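You operate a simulated robot arm through the tools that you are given. There is no shell and no other tool.

Carry out the task below with a simulated robot arm. There is one attempt and no reset: what you move stays moved.

## Task
Give the blue and the purple collar cans two runs in the warm-air jig.
Fine: blue in pocket one, purple in pocket three; move no can while it runs; both back in their nests.

Only the result counts: the job must be done as asked and must still hold three seconds after the hand-in. Knocking over, shifting, dropping, spilling or breaking anything else fails it.

## Robot
A 7-joint arm with a three-finger gripper, fixed in place. Base frame: the origin is on the floor under the middle of its stand, x ahead of it, y to its left, z up. Units: mm, rad, N and s.
It reaches about 1342 mm from its shoulder. Its first joint turns from -2.897 to 2.897 rad. Payload 2.69 kg.
The tool frame sits at the grasp point between the pads (the TCP): z along the fingers, y along the line on which they close. The tips reach 30 mm beyond it. The gripper opens to 128 mm; its body begins 117 mm behind the TCP.
Orientation is told as [roll, pitch, yaw] about the base's x, y, z axes, in that order, counted from this pose: with the fingers straight down and closing along the base's y, the tool's x points along the base's -x, its y along +y and its z along -z.

## Interface
- The arm moves only by the tool apply_moves. Its argument "rows" is a list of rows, each a list of 3 entries, a list of its own where there are three numbers: the shift along the base's x, y, z in m, then the turn, a rotation vector about the base's x, y, z in rad, then the finger opening in m, from 0 to 0.128. In form: [[[x, y, z], [rx, ry, rz], jaw], ...]. A call has 1 to 20 rows; each row shifts and turns the commanded pose from where the row before left it. Each row takes 0.2 s and may step no farther than 50 mm and 0.15 rad from the row before; otherwise, or with a gripper value out of range, the whole call is refused. Where a pose cannot be reached the arm comes as near as it can. A force on the tool above 40 N (or 10 N above the force at the start of the call, whichever is more), or a blocked arm, ends the call early, and 0.2 s more pass. Each finger travels about 127 mm/s and halts on what it meets, pressing with about 29 N; the grip force reading is that of the motor and also rises with nothing between the fingers. The clock runs only during rows and for 0.2 s after the last one: add rows that do not move to give the fingers time. It gives the time, the measured TCP pose, the force on the tool (base axes), the opening and the grip force at its end, in the units of the frame above (readings bear some noise), with the torque about the TCP (base axes, N m) and any sound that the robot's microphone picked up.
- Cameras (640 x 400 px; columns grow to the right, rows downward): "scene" is fixed at [220.6, 500.3, 1630.1]; the picture's right is [-0.40, -0.92, 0.00], its down [-0.75, 0.32, -0.57] and it looks along [0.53, -0.23, -0.82] (base axes); focal length 295 px, centre (320, 200). "wrist" rides on the gripper at [58, 54, -131] in the tool frame; the picture's right is [-0.68, 0.74, 0.00], its down [-0.62, -0.57, -0.55] and it looks along [-0.40, -0.37, 0.84] (tool axes); focal length 234 px, centre (320, 200). There is no depth. A picture from a camera that has moved, and an enlarged one, comes with that camera's place and axes in the base frame and with its lens.
- snapshot(camera): a new picture of that camera. It takes no simulated time.
- move_column(by): moves the trunk up (or, below 0, down) by that many mm; the arm rides with it, the base frame stays. It gives what a move gives, with no picture.
- zoom(camera, box): a new picture of the part [left, top, right, bottom] of that camera's present view, enlarged. It takes no simulated time.
- close_job(): hands the job in; it is judged then, once.

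Nothing tells you positions but the pictures and the camera data. Unless the task says otherwise, let go and move clear before handing in.

The tools are called after "Call:" by a JSON object that holds its "op" and its "data". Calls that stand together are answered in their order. apply_moves: Moves the arm, as the interface text tells. Its arguments: {"type":"object","properties":{"rows":{"type":"array"}},"required":["rows"]} The other tools are called the same way: move_column (by) moves the trunk up or down; snapshot (camera) takes a picture; zoom (camera, box) takes an enlarged picture of a part of a camera's view; close_job () hands the job in.

At the start:

```text
clock: 0.0
position: [733.7, 161.0, 1208.3]
ee_rot: [0.002, 0.0, -0.001]
ft_force: [0.4, 0.1, -0.2]
wrist_torque: [0.0, -0.02, -0.02]
opening: 128.0
grasp_force: 0.1
trunk travel left (down, up): [-150.0, 200.0]
```

scene: 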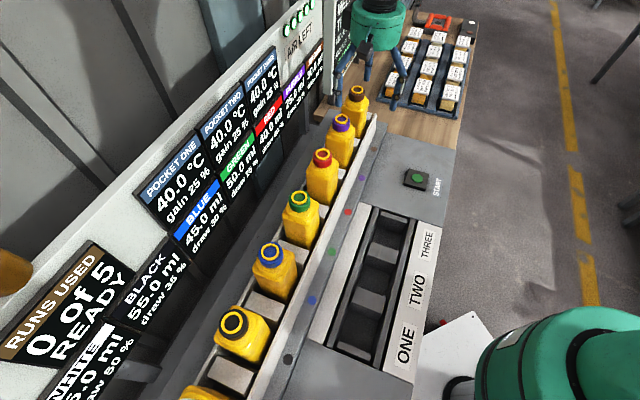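
wrist: 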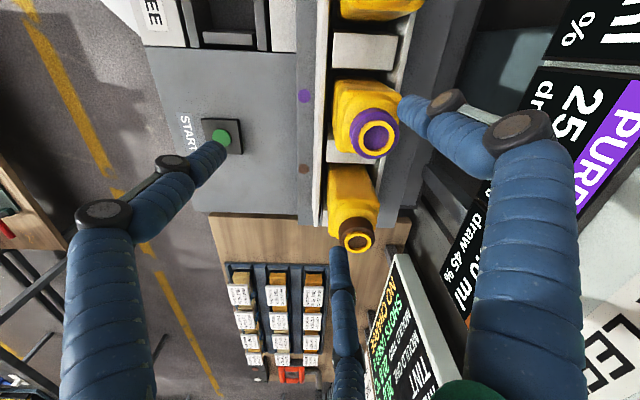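

I see a row of yellow cans with coloured collars in nests, a three-pocket jig (ONE, TWO, THREE), a START button and status screens. I'll zoom in to read the screens and find exact positions before moving.

Call:
{"op": "zoom", "data": {"camera": "scene", "box": [0, 200, 200, 400]}}

Call:
{"op": "zoom", "data": {"camera": "scene", "box": [130, 30, 340, 240]}}

Call:
{"op": "zoom", "data": {"camera": "scene", "box": [300, 150, 470, 380]}}

Call:
{"op": "zoom", "data": {"camera": "scene", "box": [230, 0, 480, 140]}}

Call:
{"op": "zoom", "data": {"camera": "wrist", "box": [340, 200, 640, 400]}}

```text
2.00 times, centred on (100, 300) of scene
camera zoom: at [220.6, 500.3, 1630.1], right [-0.4, -0.92, 0.0], down [-0.75, 0.32, -0.57], along [0.53, -0.23, -0.82], focal length 590 px, centre (760, 0)
```

zoom: 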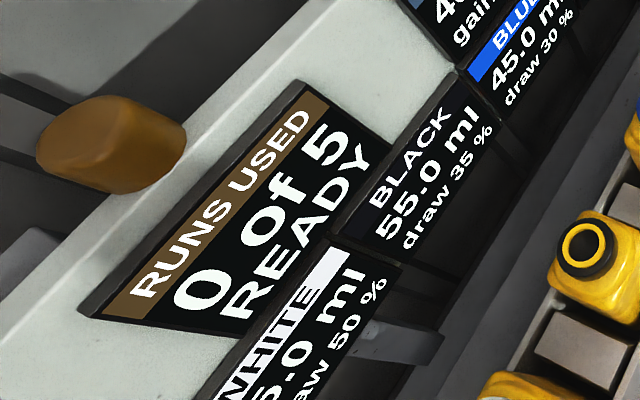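

```text
1.90 times, centred on (235, 135) of scene
camera zoom: at [220.6, 500.3, 1630.1], right [-0.4, -0.92, 0.0], down [-0.75, 0.32, -0.57], along [0.53, -0.23, -0.82], focal length 562 px, centre (482, 324)
```

zoom: 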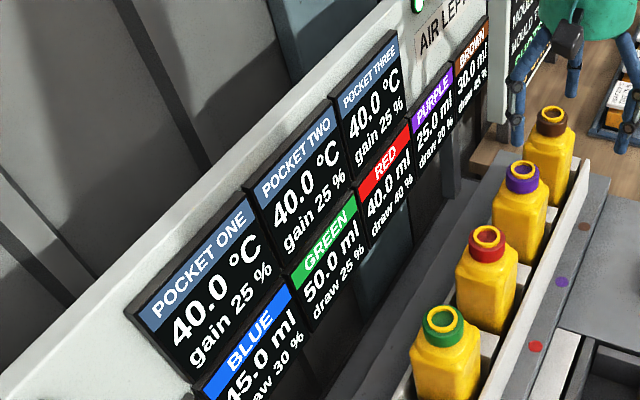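

```text
1.74 times, centred on (385, 265) of scene
camera zoom: at [220.6, 500.3, 1630.1], right [-0.4, -0.92, 0.0], down [-0.75, 0.32, -0.57], along [0.53, -0.23, -0.82], focal length 513 px, centre (207, 87)
```

zoom: 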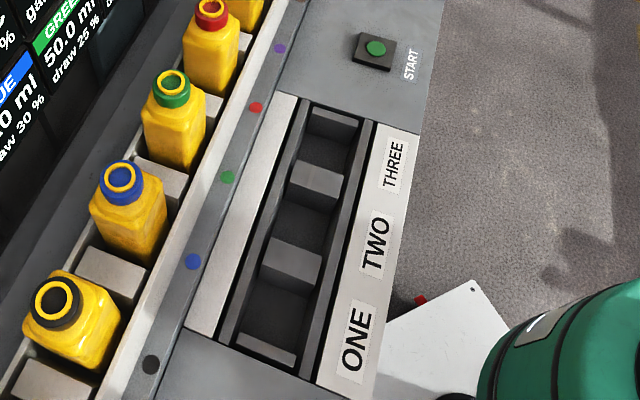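

```text
2.56 times, centred on (355, 70) of scene
camera zoom: at [220.6, 500.3, 1630.1], right [-0.4, -0.92, 0.0], down [-0.75, 0.32, -0.57], along [0.53, -0.23, -0.82], focal length 755 px, centre (230, 533)
```

zoom: 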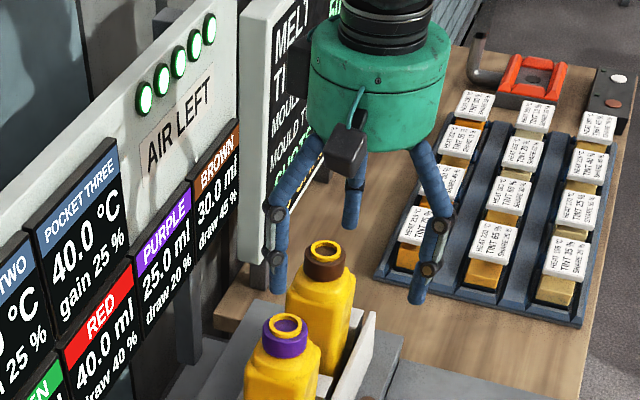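

```text
2.00 times, centred on (490, 300) of wrist
camera zoom: at [674.6, 213.7, 1336.6], right [0.68, 0.74, 0.0], down [0.62, -0.57, 0.55], along [0.4, -0.37, -0.84], focal length 468 px, centre (-20, 0)
```

zoom: 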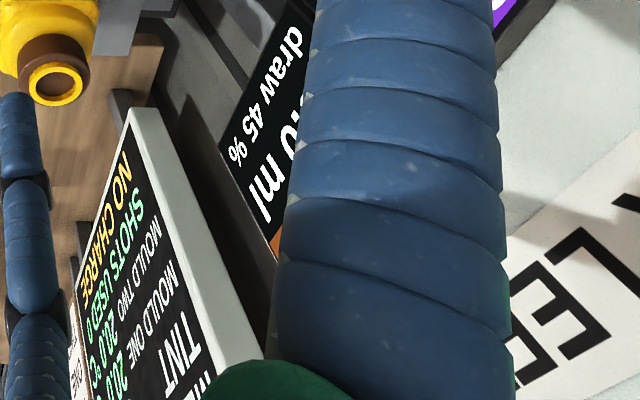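

The cans stand in a row running diagonally at about 45° to the base axes: purple mouth near [761, 205, 1122], blue near [470, 492, 1122]. The jig is between them and the robot. I'll lift and turn the hand to line up with the row for a better look.

Call:
{"op": "apply_moves", "data": {"rows": [[[0, 0, 0.04], [0, 0, 0], 0.128], [[0, 0, 0.04], [0, 0, 0], 0.128], [[-0.033, 0.02, 0.01], [0, 0, 0.098], 0.128], [[-0.033, 0.02, 0.01], [0, 0, 0.098], 0.128], [[-0.033, 0.02, 0.01], [0, 0, 0.098], 0.128], [[-0.033, 0.02, 0.01], [0, 0, 0.098], 0.128], [[-0.033, 0.02, 0.01], [0, 0, 0.098], 0.128], [[-0.033, 0.02, 0.01], [0, 0, 0.098], 0.128], [[-0.033, 0.02, 0.01], [0, 0, 0.098], 0.128], [[-0.033, 0.02, 0.0], [0, 0, 0.0994], 0.128]]}}

Call:
{"op": "snapshot", "data": {"camera": "wrist"}}

Call:
{"op": "snapshot", "data": {"camera": "scene"}}

```text
clock: 2.2
position: [468.2, 319.7, 1360.1]
ee_rot: [0.001, 0.002, 0.785]
ft_force: [-0.1, -0.7, 0.7]
wrist_torque: [0.03, 0.01, -0.01]
opening: 127.9
grasp_force: 0.0
trunk travel left (down, up): [-150.0, 200.0]
```

```text
taken
camera wrist: at [389.4, 315.7, 1487.8], right [-0.04, 1.0, 0.0], down [0.84, 0.04, 0.55], along [0.55, 0.02, -0.84], focal length 234 px, centre (320, 200)
```

wrist: 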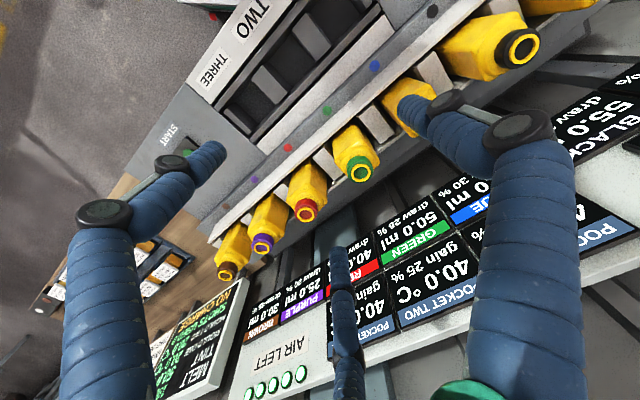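

```text
taken
```

scene: 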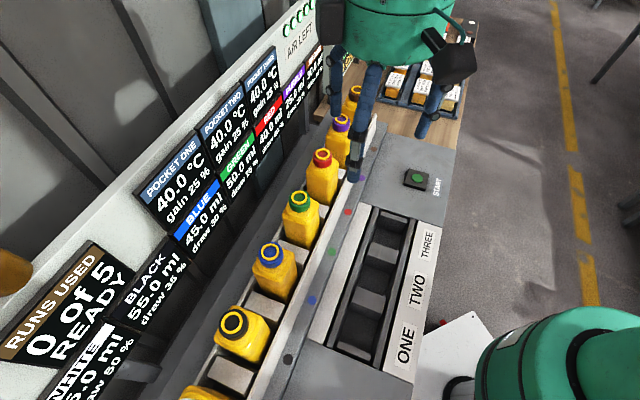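

The view now shows the whole jig, cans and button. I'll zoom in on each part to measure points for triangulation.

Call:
{"op": "zoom", "data": {"camera": "wrist", "box": [150, 0, 400, 156]}}

Call:
{"op": "zoom", "data": {"camera": "wrist", "box": [200, 120, 440, 270]}}

Call:
{"op": "zoom", "data": {"camera": "wrist", "box": [370, 0, 610, 150]}}

Call:
{"op": "zoom", "data": {"camera": "scene", "box": [200, 220, 400, 345]}}

Call:
{"op": "zoom", "data": {"camera": "scene", "box": [290, 90, 450, 190]}}

Call:
{"op": "zoom", "data": {"camera": "scene", "box": [320, 190, 480, 290]}}

Call:
{"op": "zoom", "data": {"camera": "scene", "box": [300, 280, 460, 380]}}

```text
2.56 times, centred on (275, 78) of wrist
camera zoom: at [389.4, 315.7, 1487.8], right [-0.04, 1.0, 0.0], down [0.84, 0.04, 0.55], along [0.55, 0.02, -0.84], focal length 600 px, centre (435, 512)
```

zoom: 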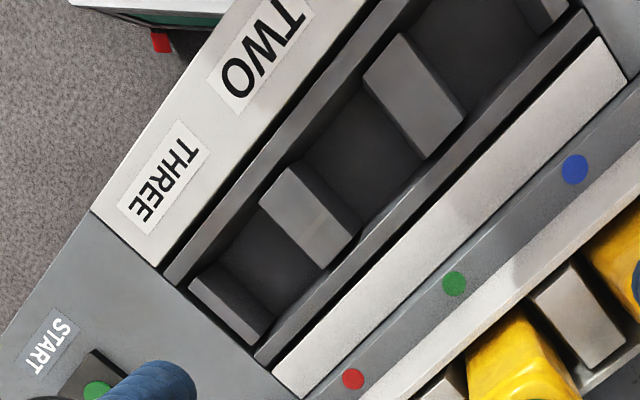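

```text
2.67 times, centred on (320, 195) of wrist
camera zoom: at [389.4, 315.7, 1487.8], right [-0.04, 1.0, 0.0], down [0.84, 0.04, 0.55], along [0.55, 0.02, -0.84], focal length 624 px, centre (320, 213)
```

zoom: 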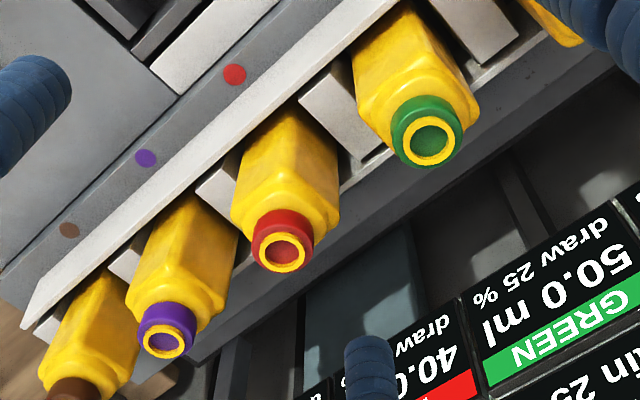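

```text
2.67 times, centred on (490, 75) of wrist
camera zoom: at [389.4, 315.7, 1487.8], right [-0.04, 1.0, 0.0], down [0.84, 0.04, 0.55], along [0.55, 0.02, -0.84], focal length 624 px, centre (-133, 533)
```

zoom: 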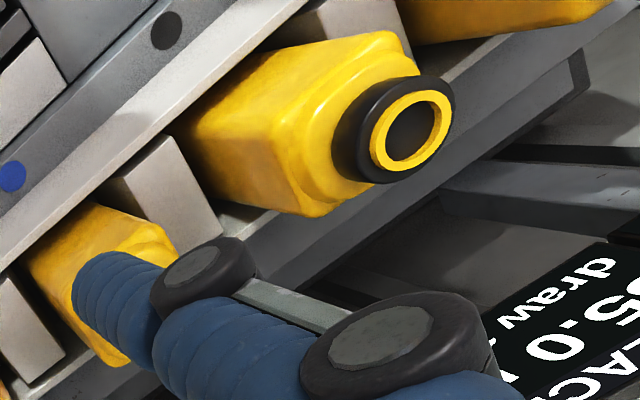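

```text
3.20 times, centred on (300, 282) of scene
camera zoom: at [220.6, 500.3, 1630.1], right [-0.4, -0.92, 0.0], down [-0.75, 0.32, -0.57], along [0.53, -0.23, -0.82], focal length 944 px, centre (384, -64)
```

zoom: 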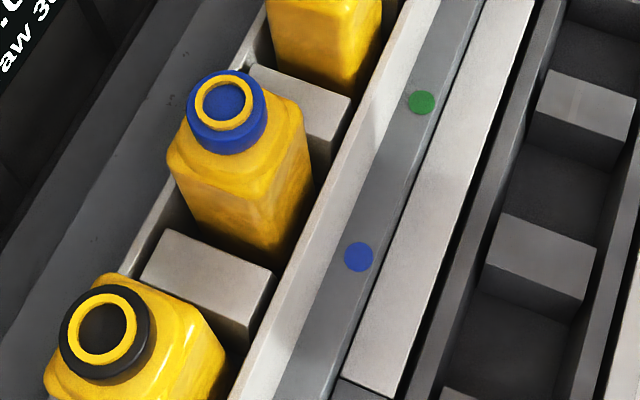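

```text
4.00 times, centred on (370, 140) of scene
camera zoom: at [220.6, 500.3, 1630.1], right [-0.4, -0.92, 0.0], down [-0.75, 0.32, -0.57], along [0.53, -0.23, -0.82], focal length 1180 px, centre (120, 440)
```

zoom: 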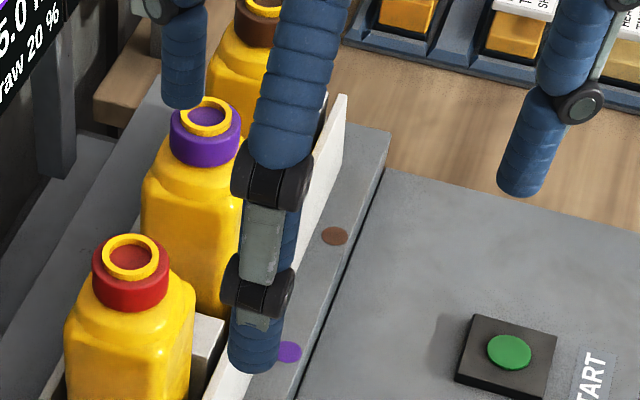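

```text
4.00 times, centred on (400, 240) of scene
camera zoom: at [220.6, 500.3, 1630.1], right [-0.4, -0.92, 0.0], down [-0.75, 0.32, -0.57], along [0.53, -0.23, -0.82], focal length 1180 px, centre (0, 40)
```

zoom: 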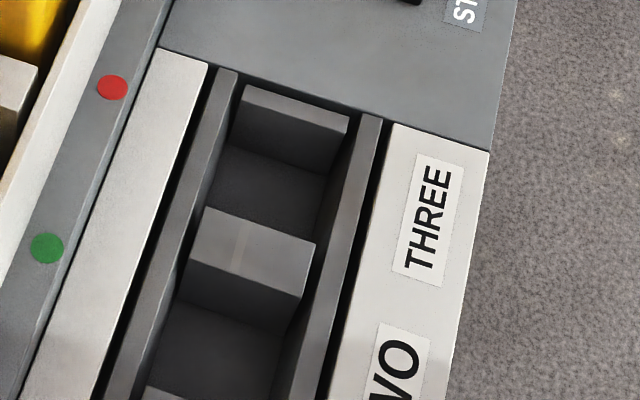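

```text
4.00 times, centred on (380, 330) of scene
camera zoom: at [220.6, 500.3, 1630.1], right [-0.4, -0.92, 0.0], down [-0.75, 0.32, -0.57], along [0.53, -0.23, -0.82], focal length 1180 px, centre (80, -320)
```

zoom: 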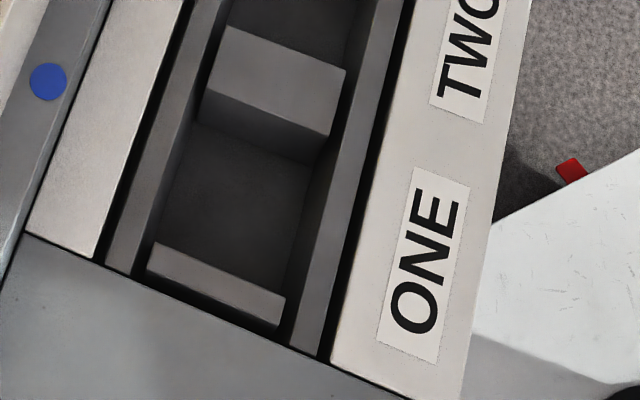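

From the two views I get can mouths at z ≈ 1120, spaced 135 mm along the row: blue ≈ (476, 493), purple ≈ (761, 204). The jig deck is at z ≈ 870. Next I'll lower the hand in front of the row, over the jig, for a side view to measure heights.

Call:
{"op": "apply_moves", "data": {"rows": [[[-0.0038, -0.0187, -0.0325], [0, 0, 0.0928], 0.128], [[-0.0038, -0.0187, -0.0325], [0, 0, 0.0928], 0.128], [[-0.0038, -0.0187, -0.0325], [0, 0, 0.0928], 0.128], [[-0.0038, -0.0187, -0.0325], [0, 0, 0.0928], 0.128], [[-0.0038, -0.0187, -0.0325], [0, 0, 0.0928], 0.128], [[-0.0038, -0.0187, -0.0325], [0, 0, 0.0928], 0.128], [[-0.0038, -0.0187, -0.0325], [0, 0, 0.0928], 0.128], [[-0.0038, -0.0187, -0.0325], [0, 0, 0.0928], 0.128], [[0, 0, 0], [0, 0, 0], 0.128]]}}

Call:
{"op": "snapshot", "data": {"camera": "wrist"}}

Call:
{"op": "snapshot", "data": {"camera": "scene"}}

```text
clock: 4.2
position: [437.6, 170.2, 1096.8]
ee_rot: [-0.001, 0.0, 1.529]
ft_force: [0.5, -0.6, 0.0]
wrist_torque: [0.02, -0.01, 0.02]
opening: 128.0
grasp_force: 0.1
trunk travel left (down, up): [-150.0, 200.0]
```

```text
taken
camera wrist: at [382.7, 113.7, 1225.7], right [-0.71, 0.71, 0.0], down [0.59, 0.59, 0.55], along [0.39, 0.39, -0.84], focal length 234 px, centre (320, 200)
```

wrist: 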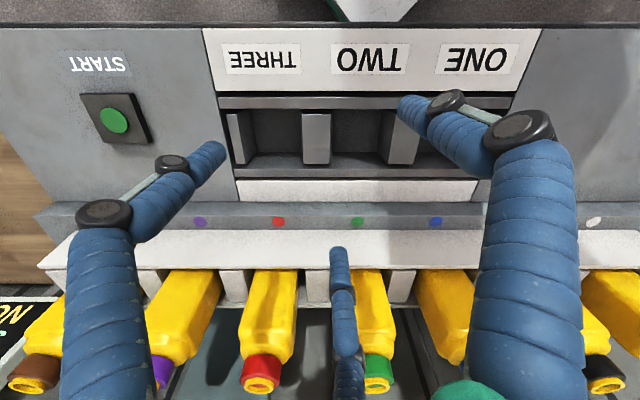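

```text
taken
```

scene: 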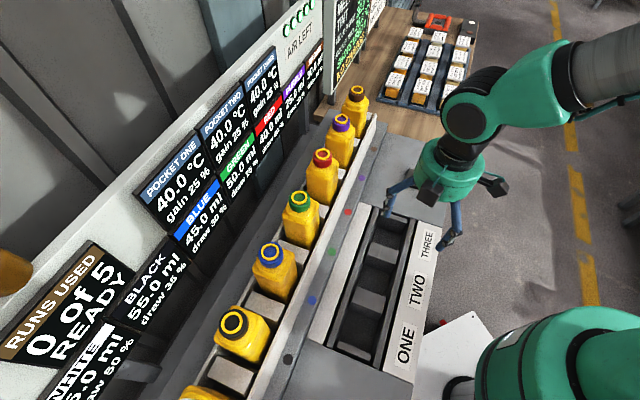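

This view is square-on to the jig, which makes measuring easy. I'll zoom in for detail on the pockets, the nests and the button.

Call:
{"op": "zoom", "data": {"camera": "wrist", "box": [200, 20, 520, 220]}}

Call:
{"op": "zoom", "data": {"camera": "wrist", "box": [120, 220, 408, 400]}}

Call:
{"op": "zoom", "data": {"camera": "wrist", "box": [352, 220, 640, 400]}}

Call:
{"op": "zoom", "data": {"camera": "wrist", "box": [40, 40, 240, 165]}}

```text
2.00 times, centred on (360, 120) of wrist
camera zoom: at [382.7, 113.7, 1225.7], right [-0.71, 0.71, 0.0], down [0.59, 0.59, 0.55], along [0.39, 0.39, -0.84], focal length 468 px, centre (240, 360)
```

zoom: 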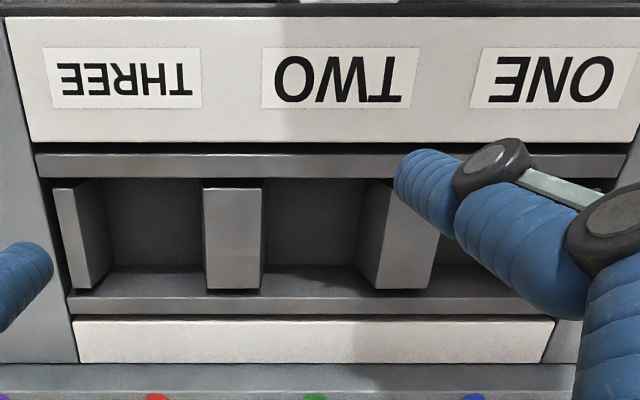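

```text
2.22 times, centred on (264, 310) of wrist
camera zoom: at [382.7, 113.7, 1225.7], right [-0.71, 0.71, 0.0], down [0.59, 0.59, 0.55], along [0.39, 0.39, -0.84], focal length 520 px, centre (444, -44)
```

zoom: 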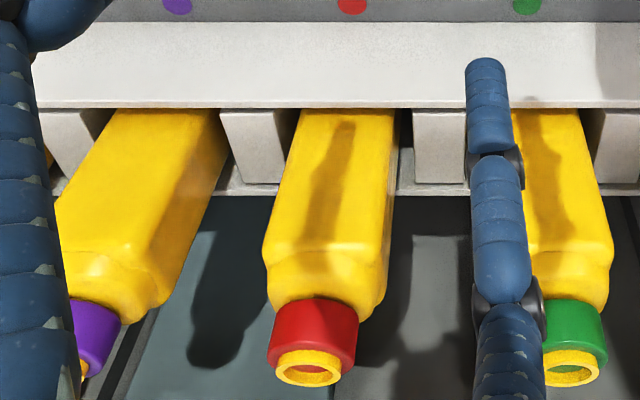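

```text
2.22 times, centred on (496, 310) of wrist
camera zoom: at [382.7, 113.7, 1225.7], right [-0.71, 0.71, 0.0], down [0.59, 0.59, 0.55], along [0.39, 0.39, -0.84], focal length 520 px, centre (-71, -44)
```

zoom: 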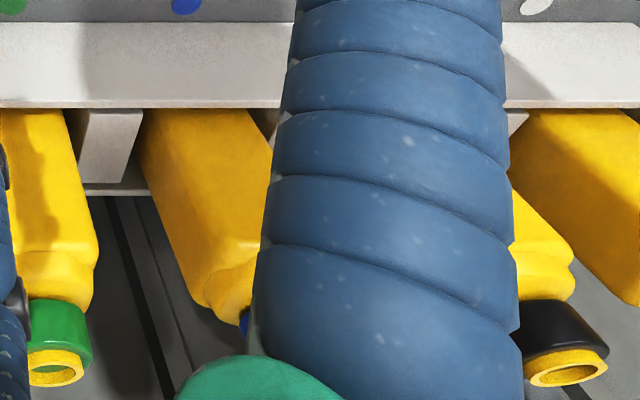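

```text
3.20 times, centred on (140, 102) of wrist
camera zoom: at [382.7, 113.7, 1225.7], right [-0.71, 0.71, 0.0], down [0.59, 0.59, 0.55], along [0.39, 0.39, -0.84], focal length 749 px, centre (896, 512)
```

zoom: 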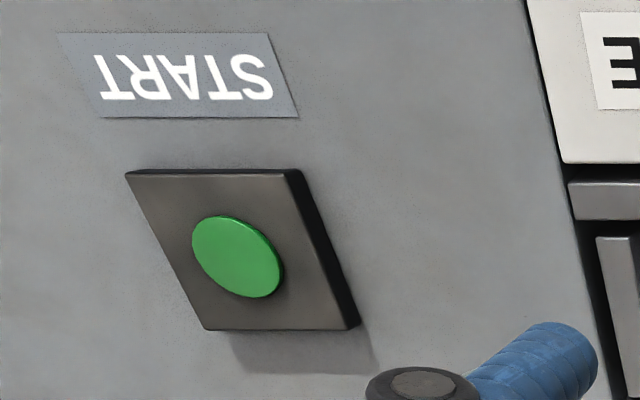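

Measurements so far, with p pointing outward at 45° and q along the row to the left:
- **Cans:** p ≈ 685, mouths at z ≈ 1117, collars about 47 mm wide.
- **Pockets:** p ≈ 473, with q ≈ 14 for ONE and −262 for THREE; tops at z ≈ 870 and floor at about 803.

I'll lift and hover over the blue can to check where it is before gripping.

Call:
{"op": "apply_moves", "data": {"rows": [[[0, 0, 0.045], [0, 0, 0], 0.128], [[0, 0, 0.045], [0, 0, 0], 0.128], [[0, 0, 0.045], [0, 0, 0], 0.128], [[0.0055, 0.0461, 0], [0, 0, 0], 0.128], [[0.0055, 0.0461, 0], [0, 0, 0], 0.128], [[0.0055, 0.0461, 0], [0, 0, 0], 0.128], [[0.0055, 0.0461, 0], [0, 0, 0], 0.128], [[0.0055, 0.0461, 0], [0, 0, 0], 0.128], [[0.0055, 0.0461, 0], [0, 0, 0], 0.11], [[0.0053, 0.0461, 0], [0, 0, 0], 0.1], [[0, 0, 0], [0, 0, 0], 0.1]]}}

Call:
{"op": "snapshot", "data": {"camera": "wrist"}}

Call:
{"op": "snapshot", "data": {"camera": "scene"}}

```text
clock: 6.6
position: [474.3, 495.9, 1231.9]
ee_rot: [0.001, 0.002, 1.528]
ft_force: [-0.3, 1.3, 0.0]
wrist_torque: [-0.1, -0.01, 0.0]
opening: 100.3
grasp_force: 0.0
trunk travel left (down, up): [-150.0, 200.0]
```

```text
taken
camera wrist: at [419.0, 438.9, 1359.8], right [-0.71, 0.71, 0.0], down [0.59, 0.59, 0.55], along [0.39, 0.39, -0.84], focal length 234 px, centre (320, 200)
```

wrist: 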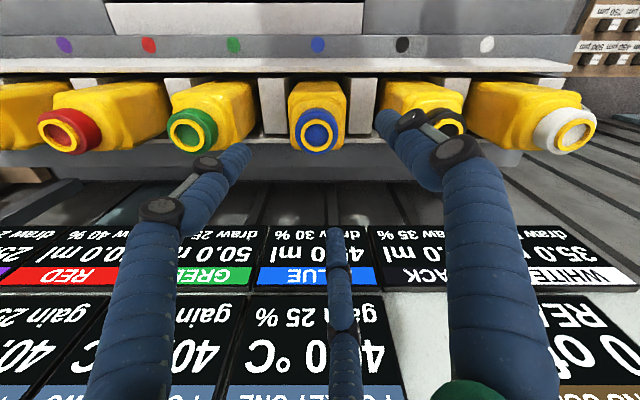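

```text
taken
```

scene: 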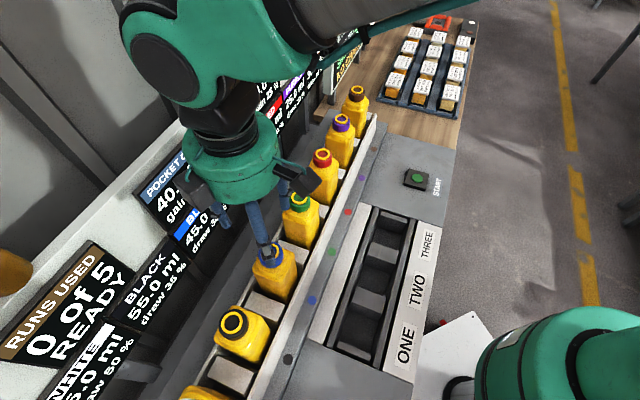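

The blue can appears almost exactly under the tool axis. I'll zoom in to fine-tune.

Call:
{"op": "zoom", "data": {"camera": "wrist", "box": [240, 60, 400, 160]}}

Call:
{"op": "zoom", "data": {"camera": "scene", "box": [200, 200, 360, 300]}}

```text
4.00 times, centred on (320, 110) of wrist
camera zoom: at [419.0, 438.9, 1359.8], right [-0.71, 0.71, 0.0], down [0.59, 0.59, 0.55], along [0.39, 0.39, -0.84], focal length 937 px, centre (320, 560)
```

zoom: 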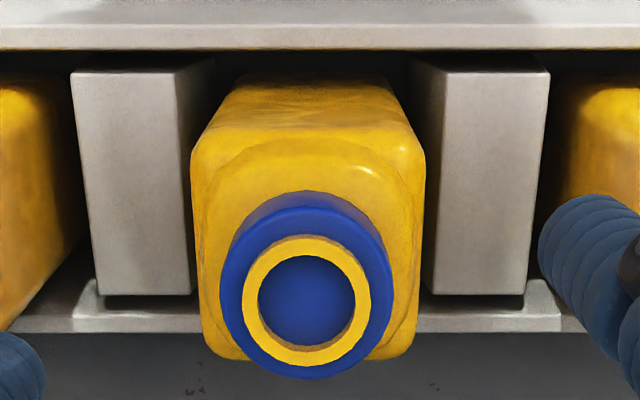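

```text
4.00 times, centred on (280, 250) of scene
camera zoom: at [220.6, 500.3, 1630.1], right [-0.4, -0.92, 0.0], down [-0.75, 0.32, -0.57], along [0.53, -0.23, -0.82], focal length 1180 px, centre (480, 0)
```

zoom: 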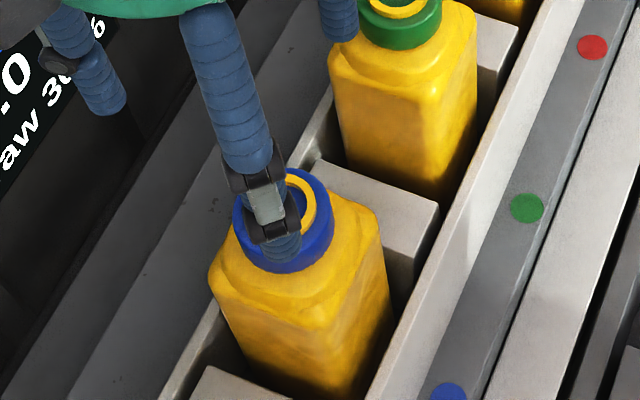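

The blue can's mouth centre is about 3 mm off the tool axis in both p and q. I'll correct that and descend until the fingertips are level with the collar, then check before closing.

Call:
{"op": "apply_moves", "data": {"rows": [[[-0.0004, -0.0039, 0], [0, 0, 0], 0.1], [[0, 0, -0.03], [0, 0, 0], 0.1], [[0, 0, -0.03], [0, 0, 0], 0.1], [[0, 0, -0.025], [0, 0, 0], 0.1], [[0, 0, -0.02], [0, 0, 0], 0.1], [[0, 0, -0.008], [0, 0, 0], 0.1], [[0, 0, 0], [0, 0, 0], 0.1]]}}

Call:
{"op": "snapshot", "data": {"camera": "wrist"}}

Call:
{"op": "zoom", "data": {"camera": "scene", "box": [200, 200, 360, 300]}}

Call:
{"op": "zoom", "data": {"camera": "wrist", "box": [220, 120, 420, 245]}}

```text
clock: 8.2
position: [474.4, 489.4, 1120.0]
ee_rot: [-0.001, -0.001, 1.529]
ft_force: [-0.8, 0.8, -0.2]
wrist_torque: [0.01, -0.01, 0.01]
opening: 99.9
grasp_force: 0.1
trunk travel left (down, up): [-150.0, 200.0]
```

```text
taken
camera wrist: at [419.5, 433.0, 1248.6], right [-0.71, 0.71, 0.0], down [0.59, 0.59, 0.55], along [0.39, 0.39, -0.84], focal length 234 px, centre (320, 200)
```

wrist: 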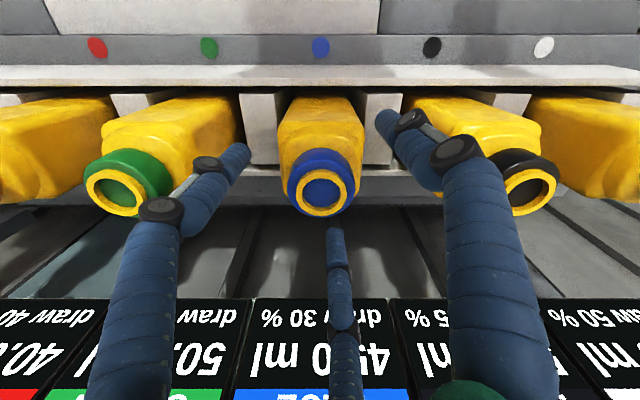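

```text
4.00 times, centred on (280, 250) of scene
camera zoom: at [220.6, 500.3, 1630.1], right [-0.4, -0.92, 0.0], down [-0.75, 0.32, -0.57], along [0.53, -0.23, -0.82], focal length 1180 px, centre (480, 0)
```

zoom: 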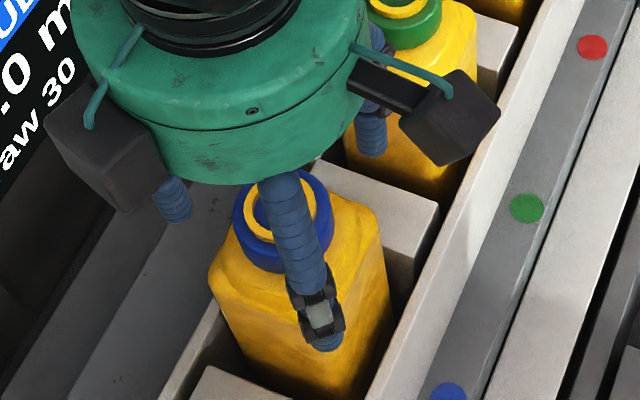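

```text
3.20 times, centred on (320, 182) of wrist
camera zoom: at [419.5, 433.0, 1248.6], right [-0.71, 0.71, 0.0], down [0.59, 0.59, 0.55], along [0.39, 0.39, -0.84], focal length 749 px, centre (320, 256)
```

zoom: 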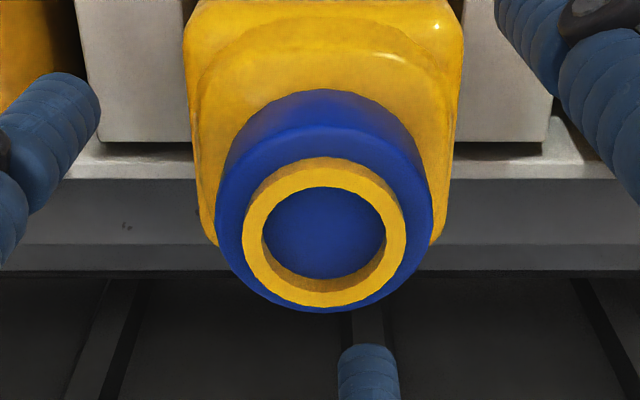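

The mouth is centred under the tool within about 1 mm. I'll raise 4 mm so the tips sit at the collar's lower edge, then close on the collar.

Call:
{"op": "apply_moves", "data": {"rows": [[[0.0005, 0.0008, 0.004], [0, 0, 0], 0.1], [[0, 0, 0], [0, 0, 0], 0.07], [[0, 0, 0], [0, 0, 0], 0.05], [[0, 0, 0], [0, 0, 0], 0.03], [[0, 0, 0], [0, 0, 0], 0.03], [[0, 0, 0], [0, 0, 0], 0.03]]}}

Call:
{"op": "zoom", "data": {"camera": "wrist", "box": [220, 120, 420, 245]}}

Call:
{"op": "zoom", "data": {"camera": "scene", "box": [200, 200, 360, 300]}}

```text
clock: 9.6
position: [476.9, 491.7, 1124.6]
ee_rot: [0.0, 0.0, 1.525]
ft_force: [0.4, 0.0, 1.9]
wrist_torque: [0.07, -0.01, -0.01]
opening: 44.0
grasp_force: 28.9
trunk travel left (down, up): [-150.0, 200.0]
```

```text
3.20 times, centred on (320, 182) of wrist
camera zoom: at [420.1, 434.0, 1252.8], right [-0.71, 0.71, 0.0], down [0.59, 0.59, 0.55], along [0.39, 0.39, -0.84], focal length 749 px, centre (320, 256)
```

zoom: 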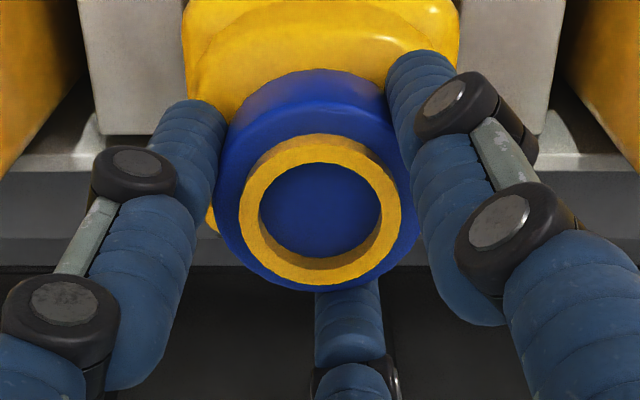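

```text
4.00 times, centred on (280, 250) of scene
camera zoom: at [220.6, 500.3, 1630.1], right [-0.4, -0.92, 0.0], down [-0.75, 0.32, -0.57], along [0.53, -0.23, -0.82], focal length 1180 px, centre (480, 0)
```

zoom: 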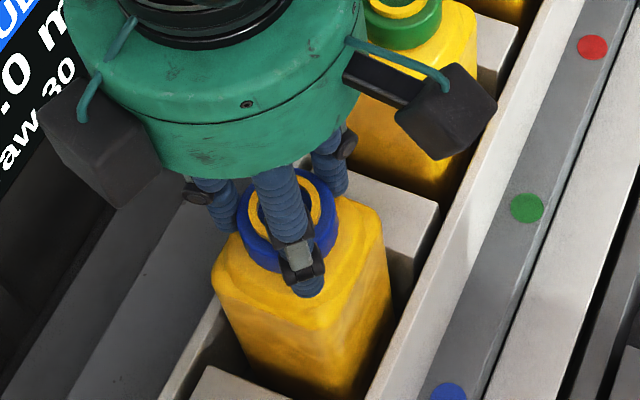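

The grip on the blue collar is firm at 44 mm opening and 29 N. I'll lift gently and check the load.

Call:
{"op": "apply_moves", "data": {"rows": [[[0, 0, 0.01], [0, 0, 0], 0.03], [[0, 0, 0.015], [0, 0, 0], 0.03], [[0, 0, 0.02], [0, 0, 0], 0.03], [[0, 0, 0.03], [0, 0, 0], 0.03], [[0, 0, 0.035], [0, 0, 0], 0.03], [[0, 0, 0.035], [0, 0, 0], 0.03], [[0, 0, 0.02], [0, 0, 0], 0.03], [[0, 0, 0], [0, 0, 0], 0.03]]}}

Call:
{"op": "snapshot", "data": {"camera": "wrist"}}

Call:
{"op": "snapshot", "data": {"camera": "scene"}}

```text
clock: 11.4
position: [475.4, 490.5, 1292.0]
ee_rot: [-0.001, 0.001, 1.527]
ft_force: [-0.9, -0.3, -0.6]
wrist_torque: [0.01, 0.02, -0.01]
opening: 44.2
grasp_force: 28.8
trunk travel left (down, up): [-150.0, 200.0]
```

```text
taken
camera wrist: at [419.9, 434.4, 1420.4], right [-0.71, 0.71, 0.0], down [0.59, 0.59, 0.55], along [0.39, 0.39, -0.84], focal length 234 px, centre (320, 200)
```

wrist: 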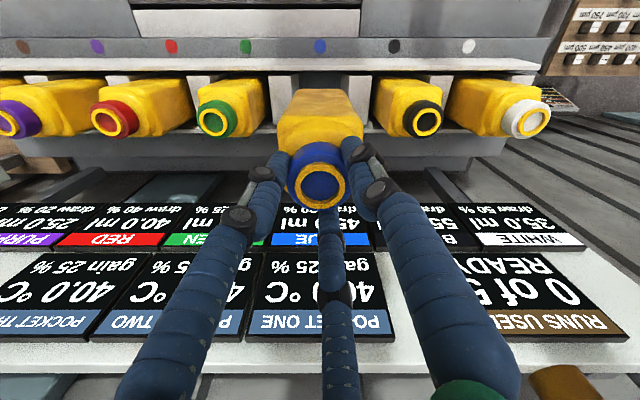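

```text
taken
```

scene: 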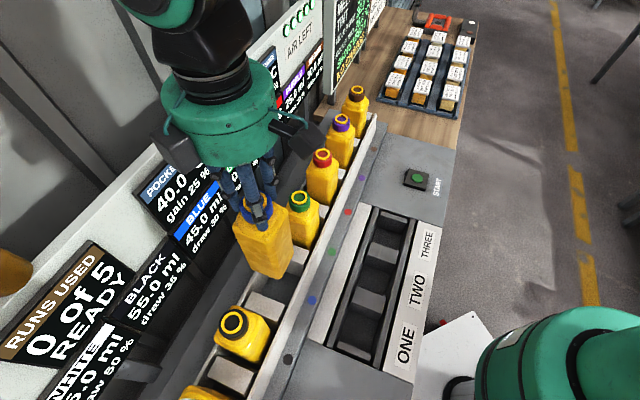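

The can is out of the nest and hanging straight. I'll zoom in to measure its height and see the empty nest.

Call:
{"op": "zoom", "data": {"camera": "scene", "box": [200, 180, 360, 280]}}

Call:
{"op": "zoom", "data": {"camera": "scene", "box": [220, 250, 380, 350]}}

Call:
{"op": "zoom", "data": {"camera": "wrist", "box": [240, 50, 400, 150]}}

```text
4.00 times, centred on (280, 230) of scene
camera zoom: at [220.6, 500.3, 1630.1], right [-0.4, -0.92, 0.0], down [-0.75, 0.32, -0.57], along [0.53, -0.23, -0.82], focal length 1180 px, centre (480, 80)
```

zoom: 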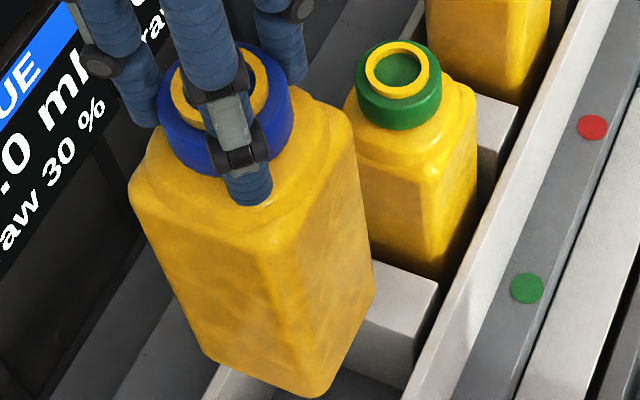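

```text
4.00 times, centred on (300, 300) of scene
camera zoom: at [220.6, 500.3, 1630.1], right [-0.4, -0.92, 0.0], down [-0.75, 0.32, -0.57], along [0.53, -0.23, -0.82], focal length 1180 px, centre (400, -200)
```

zoom: 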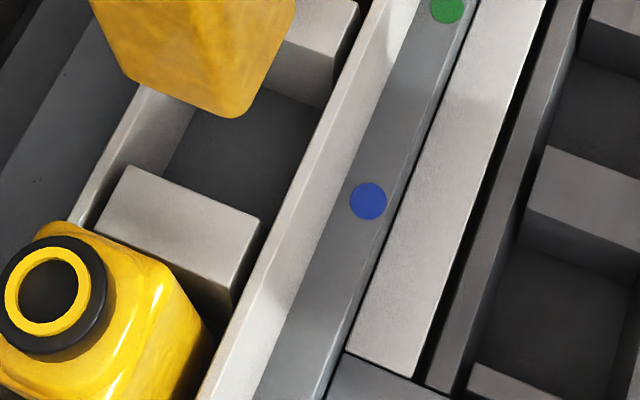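

```text
4.00 times, centred on (320, 100) of wrist
camera zoom: at [419.9, 434.4, 1420.4], right [-0.71, 0.71, 0.0], down [0.59, 0.59, 0.55], along [0.39, 0.39, -0.84], focal length 937 px, centre (320, 600)
```

zoom: 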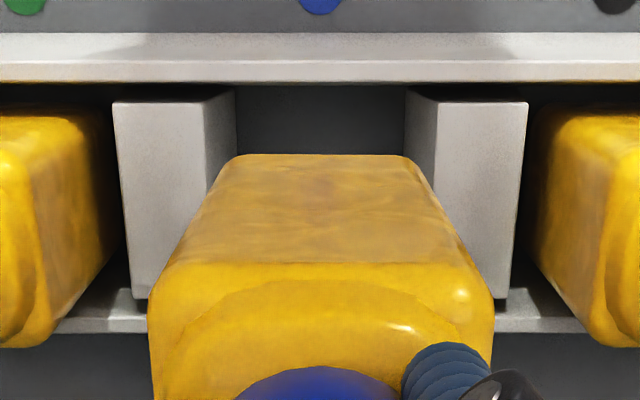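

The can is about 187 mm tall, so its bottom is now at z ≈ 1093, well clear of the rail. I'll carry it toward the robot until it's above pocket ONE.

Call:
{"op": "apply_moves", "data": {"rows": [[[-0.015, -0.0145, 0], [0, 0, 0], 0.03], [[-0.022, -0.0212, 0], [0, 0, 0], 0.03], [[-0.0225, -0.0216, 0], [0, 0, 0], 0.03], [[-0.0225, -0.0216, 0], [0, 0, 0], 0.03], [[-0.0225, -0.0216, 0], [0, 0, 0], 0.03], [[-0.022, -0.0212, 0], [0, 0, 0], 0.03], [[-0.0152, -0.0145, 0], [0, 0, 0], 0.03], [[-0.01, -0.0094, 0], [0, 0, 0], 0.03], [[0, 0, 0], [0, 0, 0], 0.03]]}}

Call:
{"op": "snapshot", "data": {"camera": "wrist"}}

Call:
{"op": "snapshot", "data": {"camera": "scene"}}

```text
clock: 13.4
position: [323.3, 345.1, 1288.3]
ee_rot: [0.0, 0.0, 1.527]
ft_force: [-1.1, -0.6, -1.0]
wrist_torque: [0.01, -0.06, 0.0]
opening: 44.1
grasp_force: 29.0
trunk travel left (down, up): [-150.0, 200.0]
```

```text
taken
camera wrist: at [267.9, 288.6, 1417.7], right [-0.71, 0.71, 0.0], down [0.59, 0.59, 0.55], along [0.39, 0.39, -0.84], focal length 234 px, centre (320, 200)
```

wrist: 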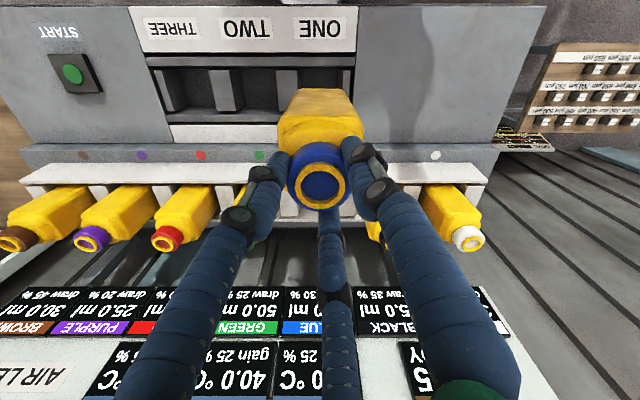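

```text
taken
```

scene: 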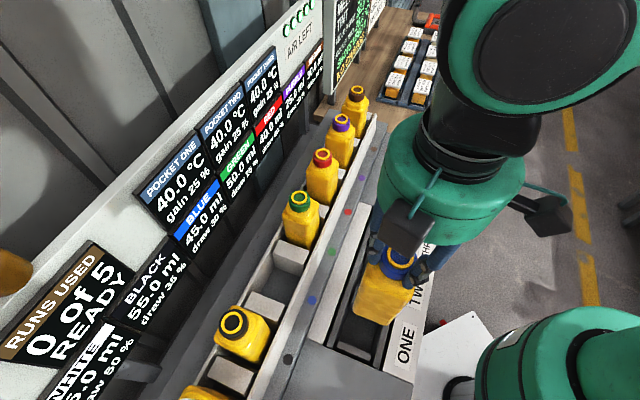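

The can is above pocket ONE. I'll zoom in to check its alignment with the pocket before lowering.

Call:
{"op": "zoom", "data": {"camera": "wrist", "box": [240, 0, 400, 100]}}

Call:
{"op": "zoom", "data": {"camera": "wrist", "box": [130, 0, 370, 150]}}

Call:
{"op": "zoom", "data": {"camera": "scene", "box": [300, 260, 460, 360]}}

```text
4.00 times, centred on (320, 50) of wrist
camera zoom: at [267.9, 288.6, 1417.7], right [-0.71, 0.71, 0.0], down [0.59, 0.59, 0.55], along [0.39, 0.39, -0.84], focal length 937 px, centre (320, 800)
```

zoom: 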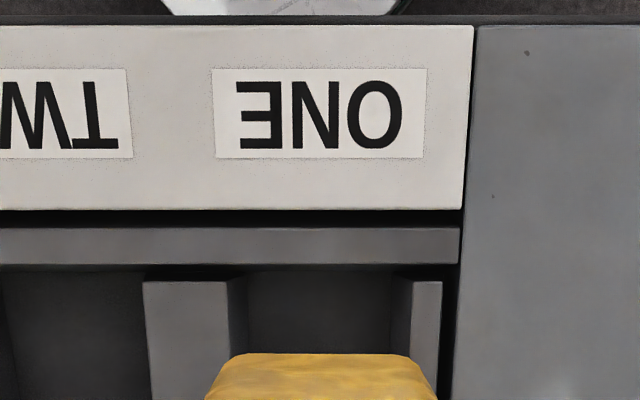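

```text
2.67 times, centred on (250, 75) of wrist
camera zoom: at [267.9, 288.6, 1417.7], right [-0.71, 0.71, 0.0], down [0.59, 0.59, 0.55], along [0.39, 0.39, -0.84], focal length 624 px, centre (507, 533)
```

zoom: 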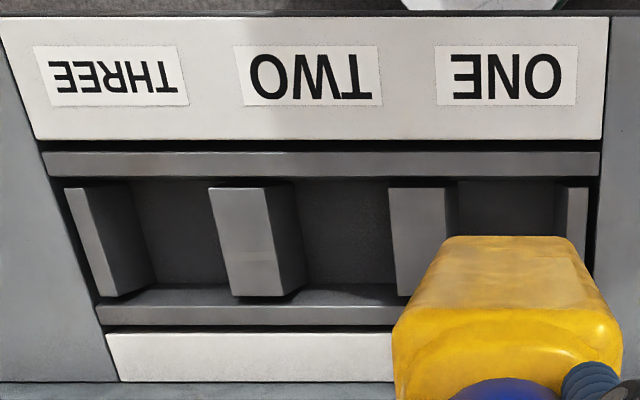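

```text
4.00 times, centred on (380, 310) of scene
camera zoom: at [220.6, 500.3, 1630.1], right [-0.4, -0.92, 0.0], down [-0.75, 0.32, -0.57], along [0.53, -0.23, -0.82], focal length 1180 px, centre (80, -240)
```

zoom: 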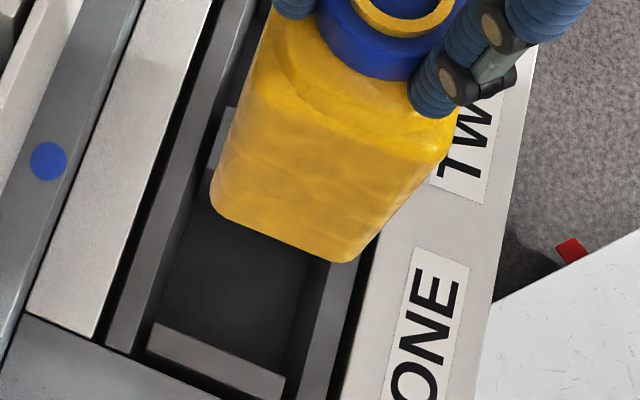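

Alignment is within about 2 mm of the pocket centre, with more than 10 mm of slack per side. I'll lower the can to just above the pocket and check again.

Call:
{"op": "apply_moves", "data": {"rows": [[[0, 0, -0.02], [0, 0, 0], 0.03], [[0, 0, -0.03], [0, 0, 0], 0.03], [[0, 0, -0.03], [0, 0, 0], 0.03], [[0, 0, -0.03], [0, 0, 0], 0.03], [[0, 0, -0.03], [0, 0, 0], 0.03], [[-0.0007, -0.0003, -0.03], [0, 0, 0], 0.03], [[0, 0, -0.02], [0, 0, 0], 0.03], [[0, 0, -0.01], [0, 0, 0], 0.03], [[0, 0, 0], [0, 0, 0], 0.03]]}}

Call:
{"op": "snapshot", "data": {"camera": "wrist"}}

Call:
{"op": "zoom", "data": {"camera": "scene", "box": [300, 280, 460, 380]}}

```text
clock: 15.4
position: [324.1, 346.1, 1088.6]
ee_rot: [-0.002, 0.0, 1.528]
ft_force: [-0.7, 0.5, 0.1]
wrist_torque: [-0.02, 0.01, -0.02]
opening: 44.0
grasp_force: 28.6
trunk travel left (down, up): [-150.0, 200.0]
```

```text
taken
camera wrist: at [269.0, 288.5, 1217.7], right [-0.71, 0.71, 0.0], down [0.59, 0.59, 0.55], along [0.39, 0.39, -0.84], focal length 234 px, centre (320, 200)
```

wrist: 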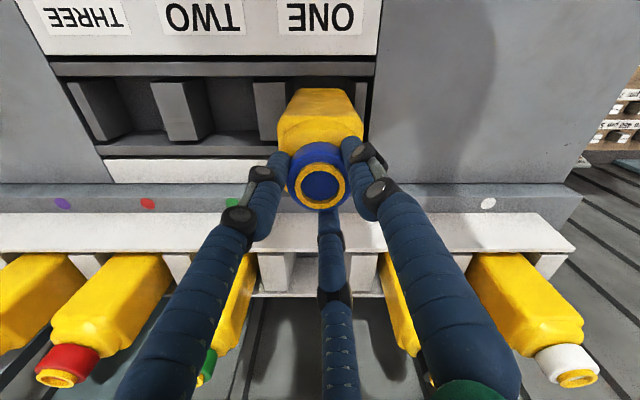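

```text
4.00 times, centred on (380, 330) of scene
camera zoom: at [220.6, 500.3, 1630.1], right [-0.4, -0.92, 0.0], down [-0.75, 0.32, -0.57], along [0.53, -0.23, -0.82], focal length 1180 px, centre (80, -320)
```

zoom: 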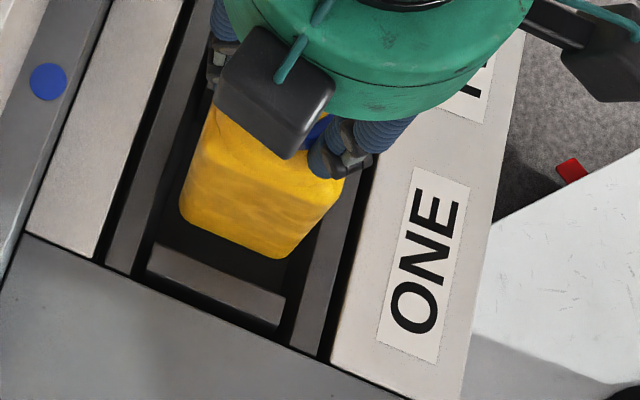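

The can is lined up with the pocket. I'll lower it further into the pocket and stop just short of the floor.

Call:
{"op": "apply_moves", "data": {"rows": [[[0, 0, -0.015], [0, 0, 0], 0.03], [[0, 0, -0.015], [0, 0, 0], 0.03], [[0, 0, -0.015], [0, 0, 0], 0.03], [[0, 0, -0.01], [0, 0, 0], 0.03], [[0, 0, -0.01], [0, 0, 0], 0.03], [[0, 0, 0], [0, 0, 0], 0.03]]}}

Call:
{"op": "zoom", "data": {"camera": "wrist", "box": [220, 50, 420, 175]}}

Call:
{"op": "zoom", "data": {"camera": "scene", "box": [300, 280, 460, 380]}}

```text
clock: 16.8
position: [324.3, 344.4, 1025.5]
ee_rot: [0.0, -0.001, 1.527]
ft_force: [-1.0, 0.7, 23.8]
wrist_torque: [0.0, 0.07, 0.0]
opening: 43.8
grasp_force: 29.2
trunk travel left (down, up): [-150.0, 200.0]
```

```text
3.20 times, centred on (320, 112) of wrist
camera zoom: at [268.6, 287.9, 1153.6], right [-0.71, 0.71, 0.0], down [0.59, 0.59, 0.55], along [0.39, 0.39, -0.83], focal length 749 px, centre (320, 480)
```

zoom: 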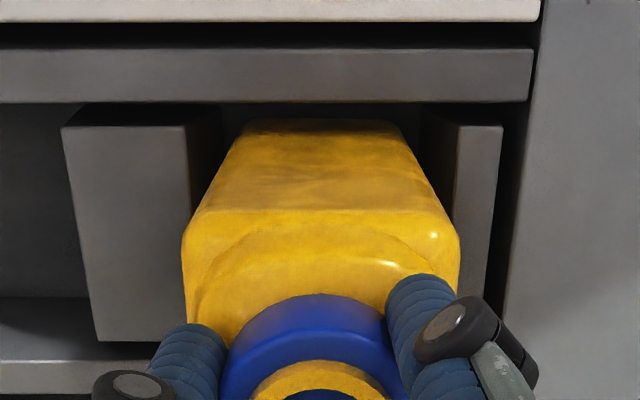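

```text
4.00 times, centred on (380, 330) of scene
camera zoom: at [220.6, 500.3, 1630.1], right [-0.4, -0.92, 0.0], down [-0.75, 0.32, -0.57], along [0.53, -0.23, -0.82], focal length 1180 px, centre (80, -320)
```

zoom: 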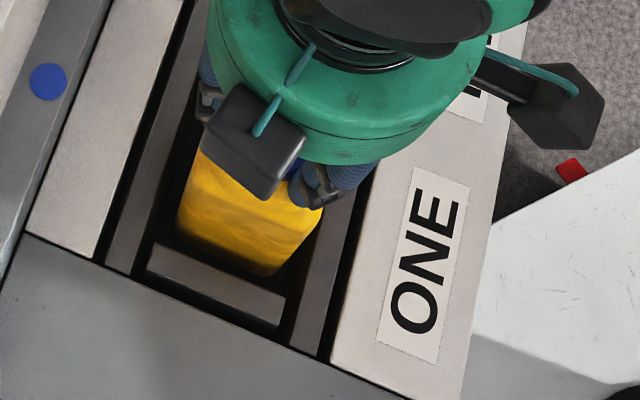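

An upward force of 24 N with almost no torque means the can is resting flat on the pocket floor. I'll ease off the pressure slightly before releasing.

Call:
{"op": "apply_moves", "data": {"rows": [[[0, 0, 0.0012], [0, 0, 0], 0.03], [[0, 0, 0], [0, 0, 0], 0.03]]}}

```text
clock: 17.4
position: [323.7, 344.1, 1025.7]
ee_rot: [0.001, 0.0, 1.529]
ft_force: [3.8, 3.4, 11.4]
wrist_torque: [0.4, -0.5, 0.03]
opening: 44.2
grasp_force: 29.1
trunk travel left (down, up): [-150.0, 200.0]
```

Call:
{"op": "apply_moves", "data": {"rows": [[[0, 0, 0.0008], [0, 0, 0], 0.03], [[0, 0, 0], [0, 0, 0], 0.03]]}}

Call:
{"op": "snapshot", "data": {"camera": "wrist"}}

```text
clock: 18.0
position: [321.2, 344.0, 1025.9]
ee_rot: [0.0, 0.0, 1.528]
ft_force: [1.3, 0.0, 2.4]
wrist_torque: [-0.03, -0.04, -0.01]
opening: 44.2
grasp_force: 29.7
trunk travel left (down, up): [-150.0, 200.0]
```

```text
taken
camera wrist: at [267.8, 287.9, 1154.0], right [-0.71, 0.71, 0.0], down [0.59, 0.59, 0.55], along [0.39, 0.39, -0.84], focal length 234 px, centre (320, 200)
```

wrist: 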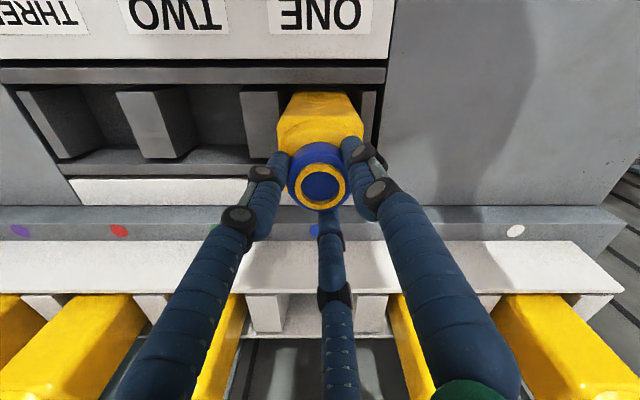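

Contact force is down to about 2 N with no torque, so the can is standing by itself. I'll open the fingers and rise straight up.

Call:
{"op": "apply_moves", "data": {"rows": [[[0, 0, 0], [0, 0, 0], 0.055], [[0, 0, 0], [0, 0, 0], 0.07], [[0, 0, 0], [0, 0, 0], 0.09], [[0, 0, 0], [0, 0, 0], 0.1], [[0, 0, 0], [0, 0, 0], 0.1], [[0, 0, 0.02], [0, 0, 0], 0.1], [[0, 0, 0.03], [0, 0, 0], 0.1], [[0, 0, 0.04], [0, 0, 0], 0.1], [[0, 0, 0.04], [0, 0, 0], 0.1], [[0, 0, 0], [0, 0, 0], 0.1]]}}

Call:
{"op": "snapshot", "data": {"camera": "wrist"}}

Call:
{"op": "zoom", "data": {"camera": "wrist", "box": [220, 50, 420, 175]}}

Call:
{"op": "zoom", "data": {"camera": "scene", "box": [300, 260, 460, 360]}}

```text
clock: 20.2
position: [322.9, 345.9, 1154.4]
ee_rot: [0.001, 0.0, 1.526]
ft_force: [0.2, -0.3, 0.6]
wrist_torque: [0.02, -0.06, 0.0]
opening: 100.1
grasp_force: 0.0
trunk travel left (down, up): [-150.0, 200.0]
```

```text
taken
camera wrist: at [267.4, 290.1, 1282.7], right [-0.71, 0.71, 0.0], down [0.59, 0.59, 0.55], along [0.39, 0.39, -0.84], focal length 234 px, centre (320, 200)
```

wrist: 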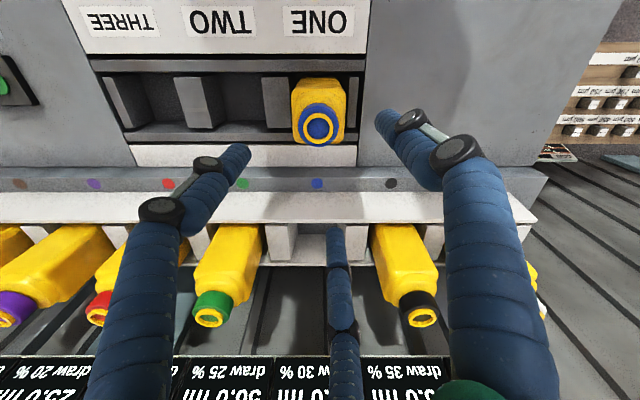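

```text
3.20 times, centred on (320, 112) of wrist
camera zoom: at [267.4, 290.1, 1282.7], right [-0.71, 0.71, 0.0], down [0.59, 0.59, 0.55], along [0.39, 0.39, -0.84], focal length 749 px, centre (320, 480)
```

zoom: 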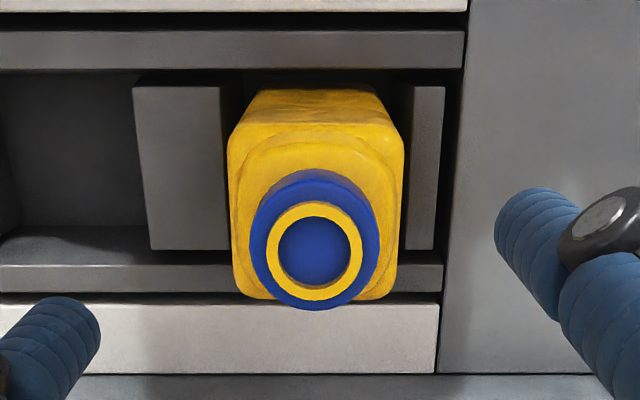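

```text
4.00 times, centred on (380, 310) of scene
camera zoom: at [220.6, 500.3, 1630.1], right [-0.4, -0.92, 0.0], down [-0.75, 0.32, -0.57], along [0.53, -0.23, -0.82], focal length 1180 px, centre (80, -240)
```

zoom: 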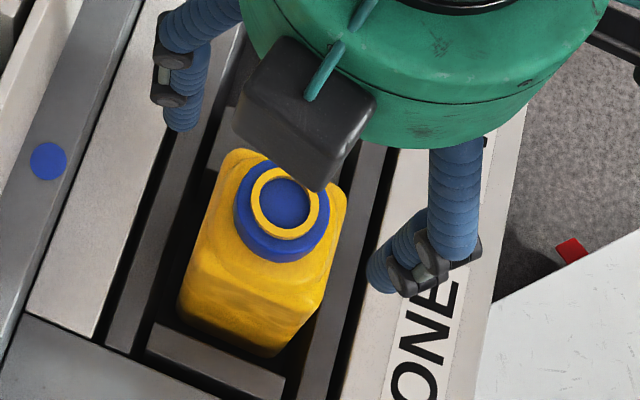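

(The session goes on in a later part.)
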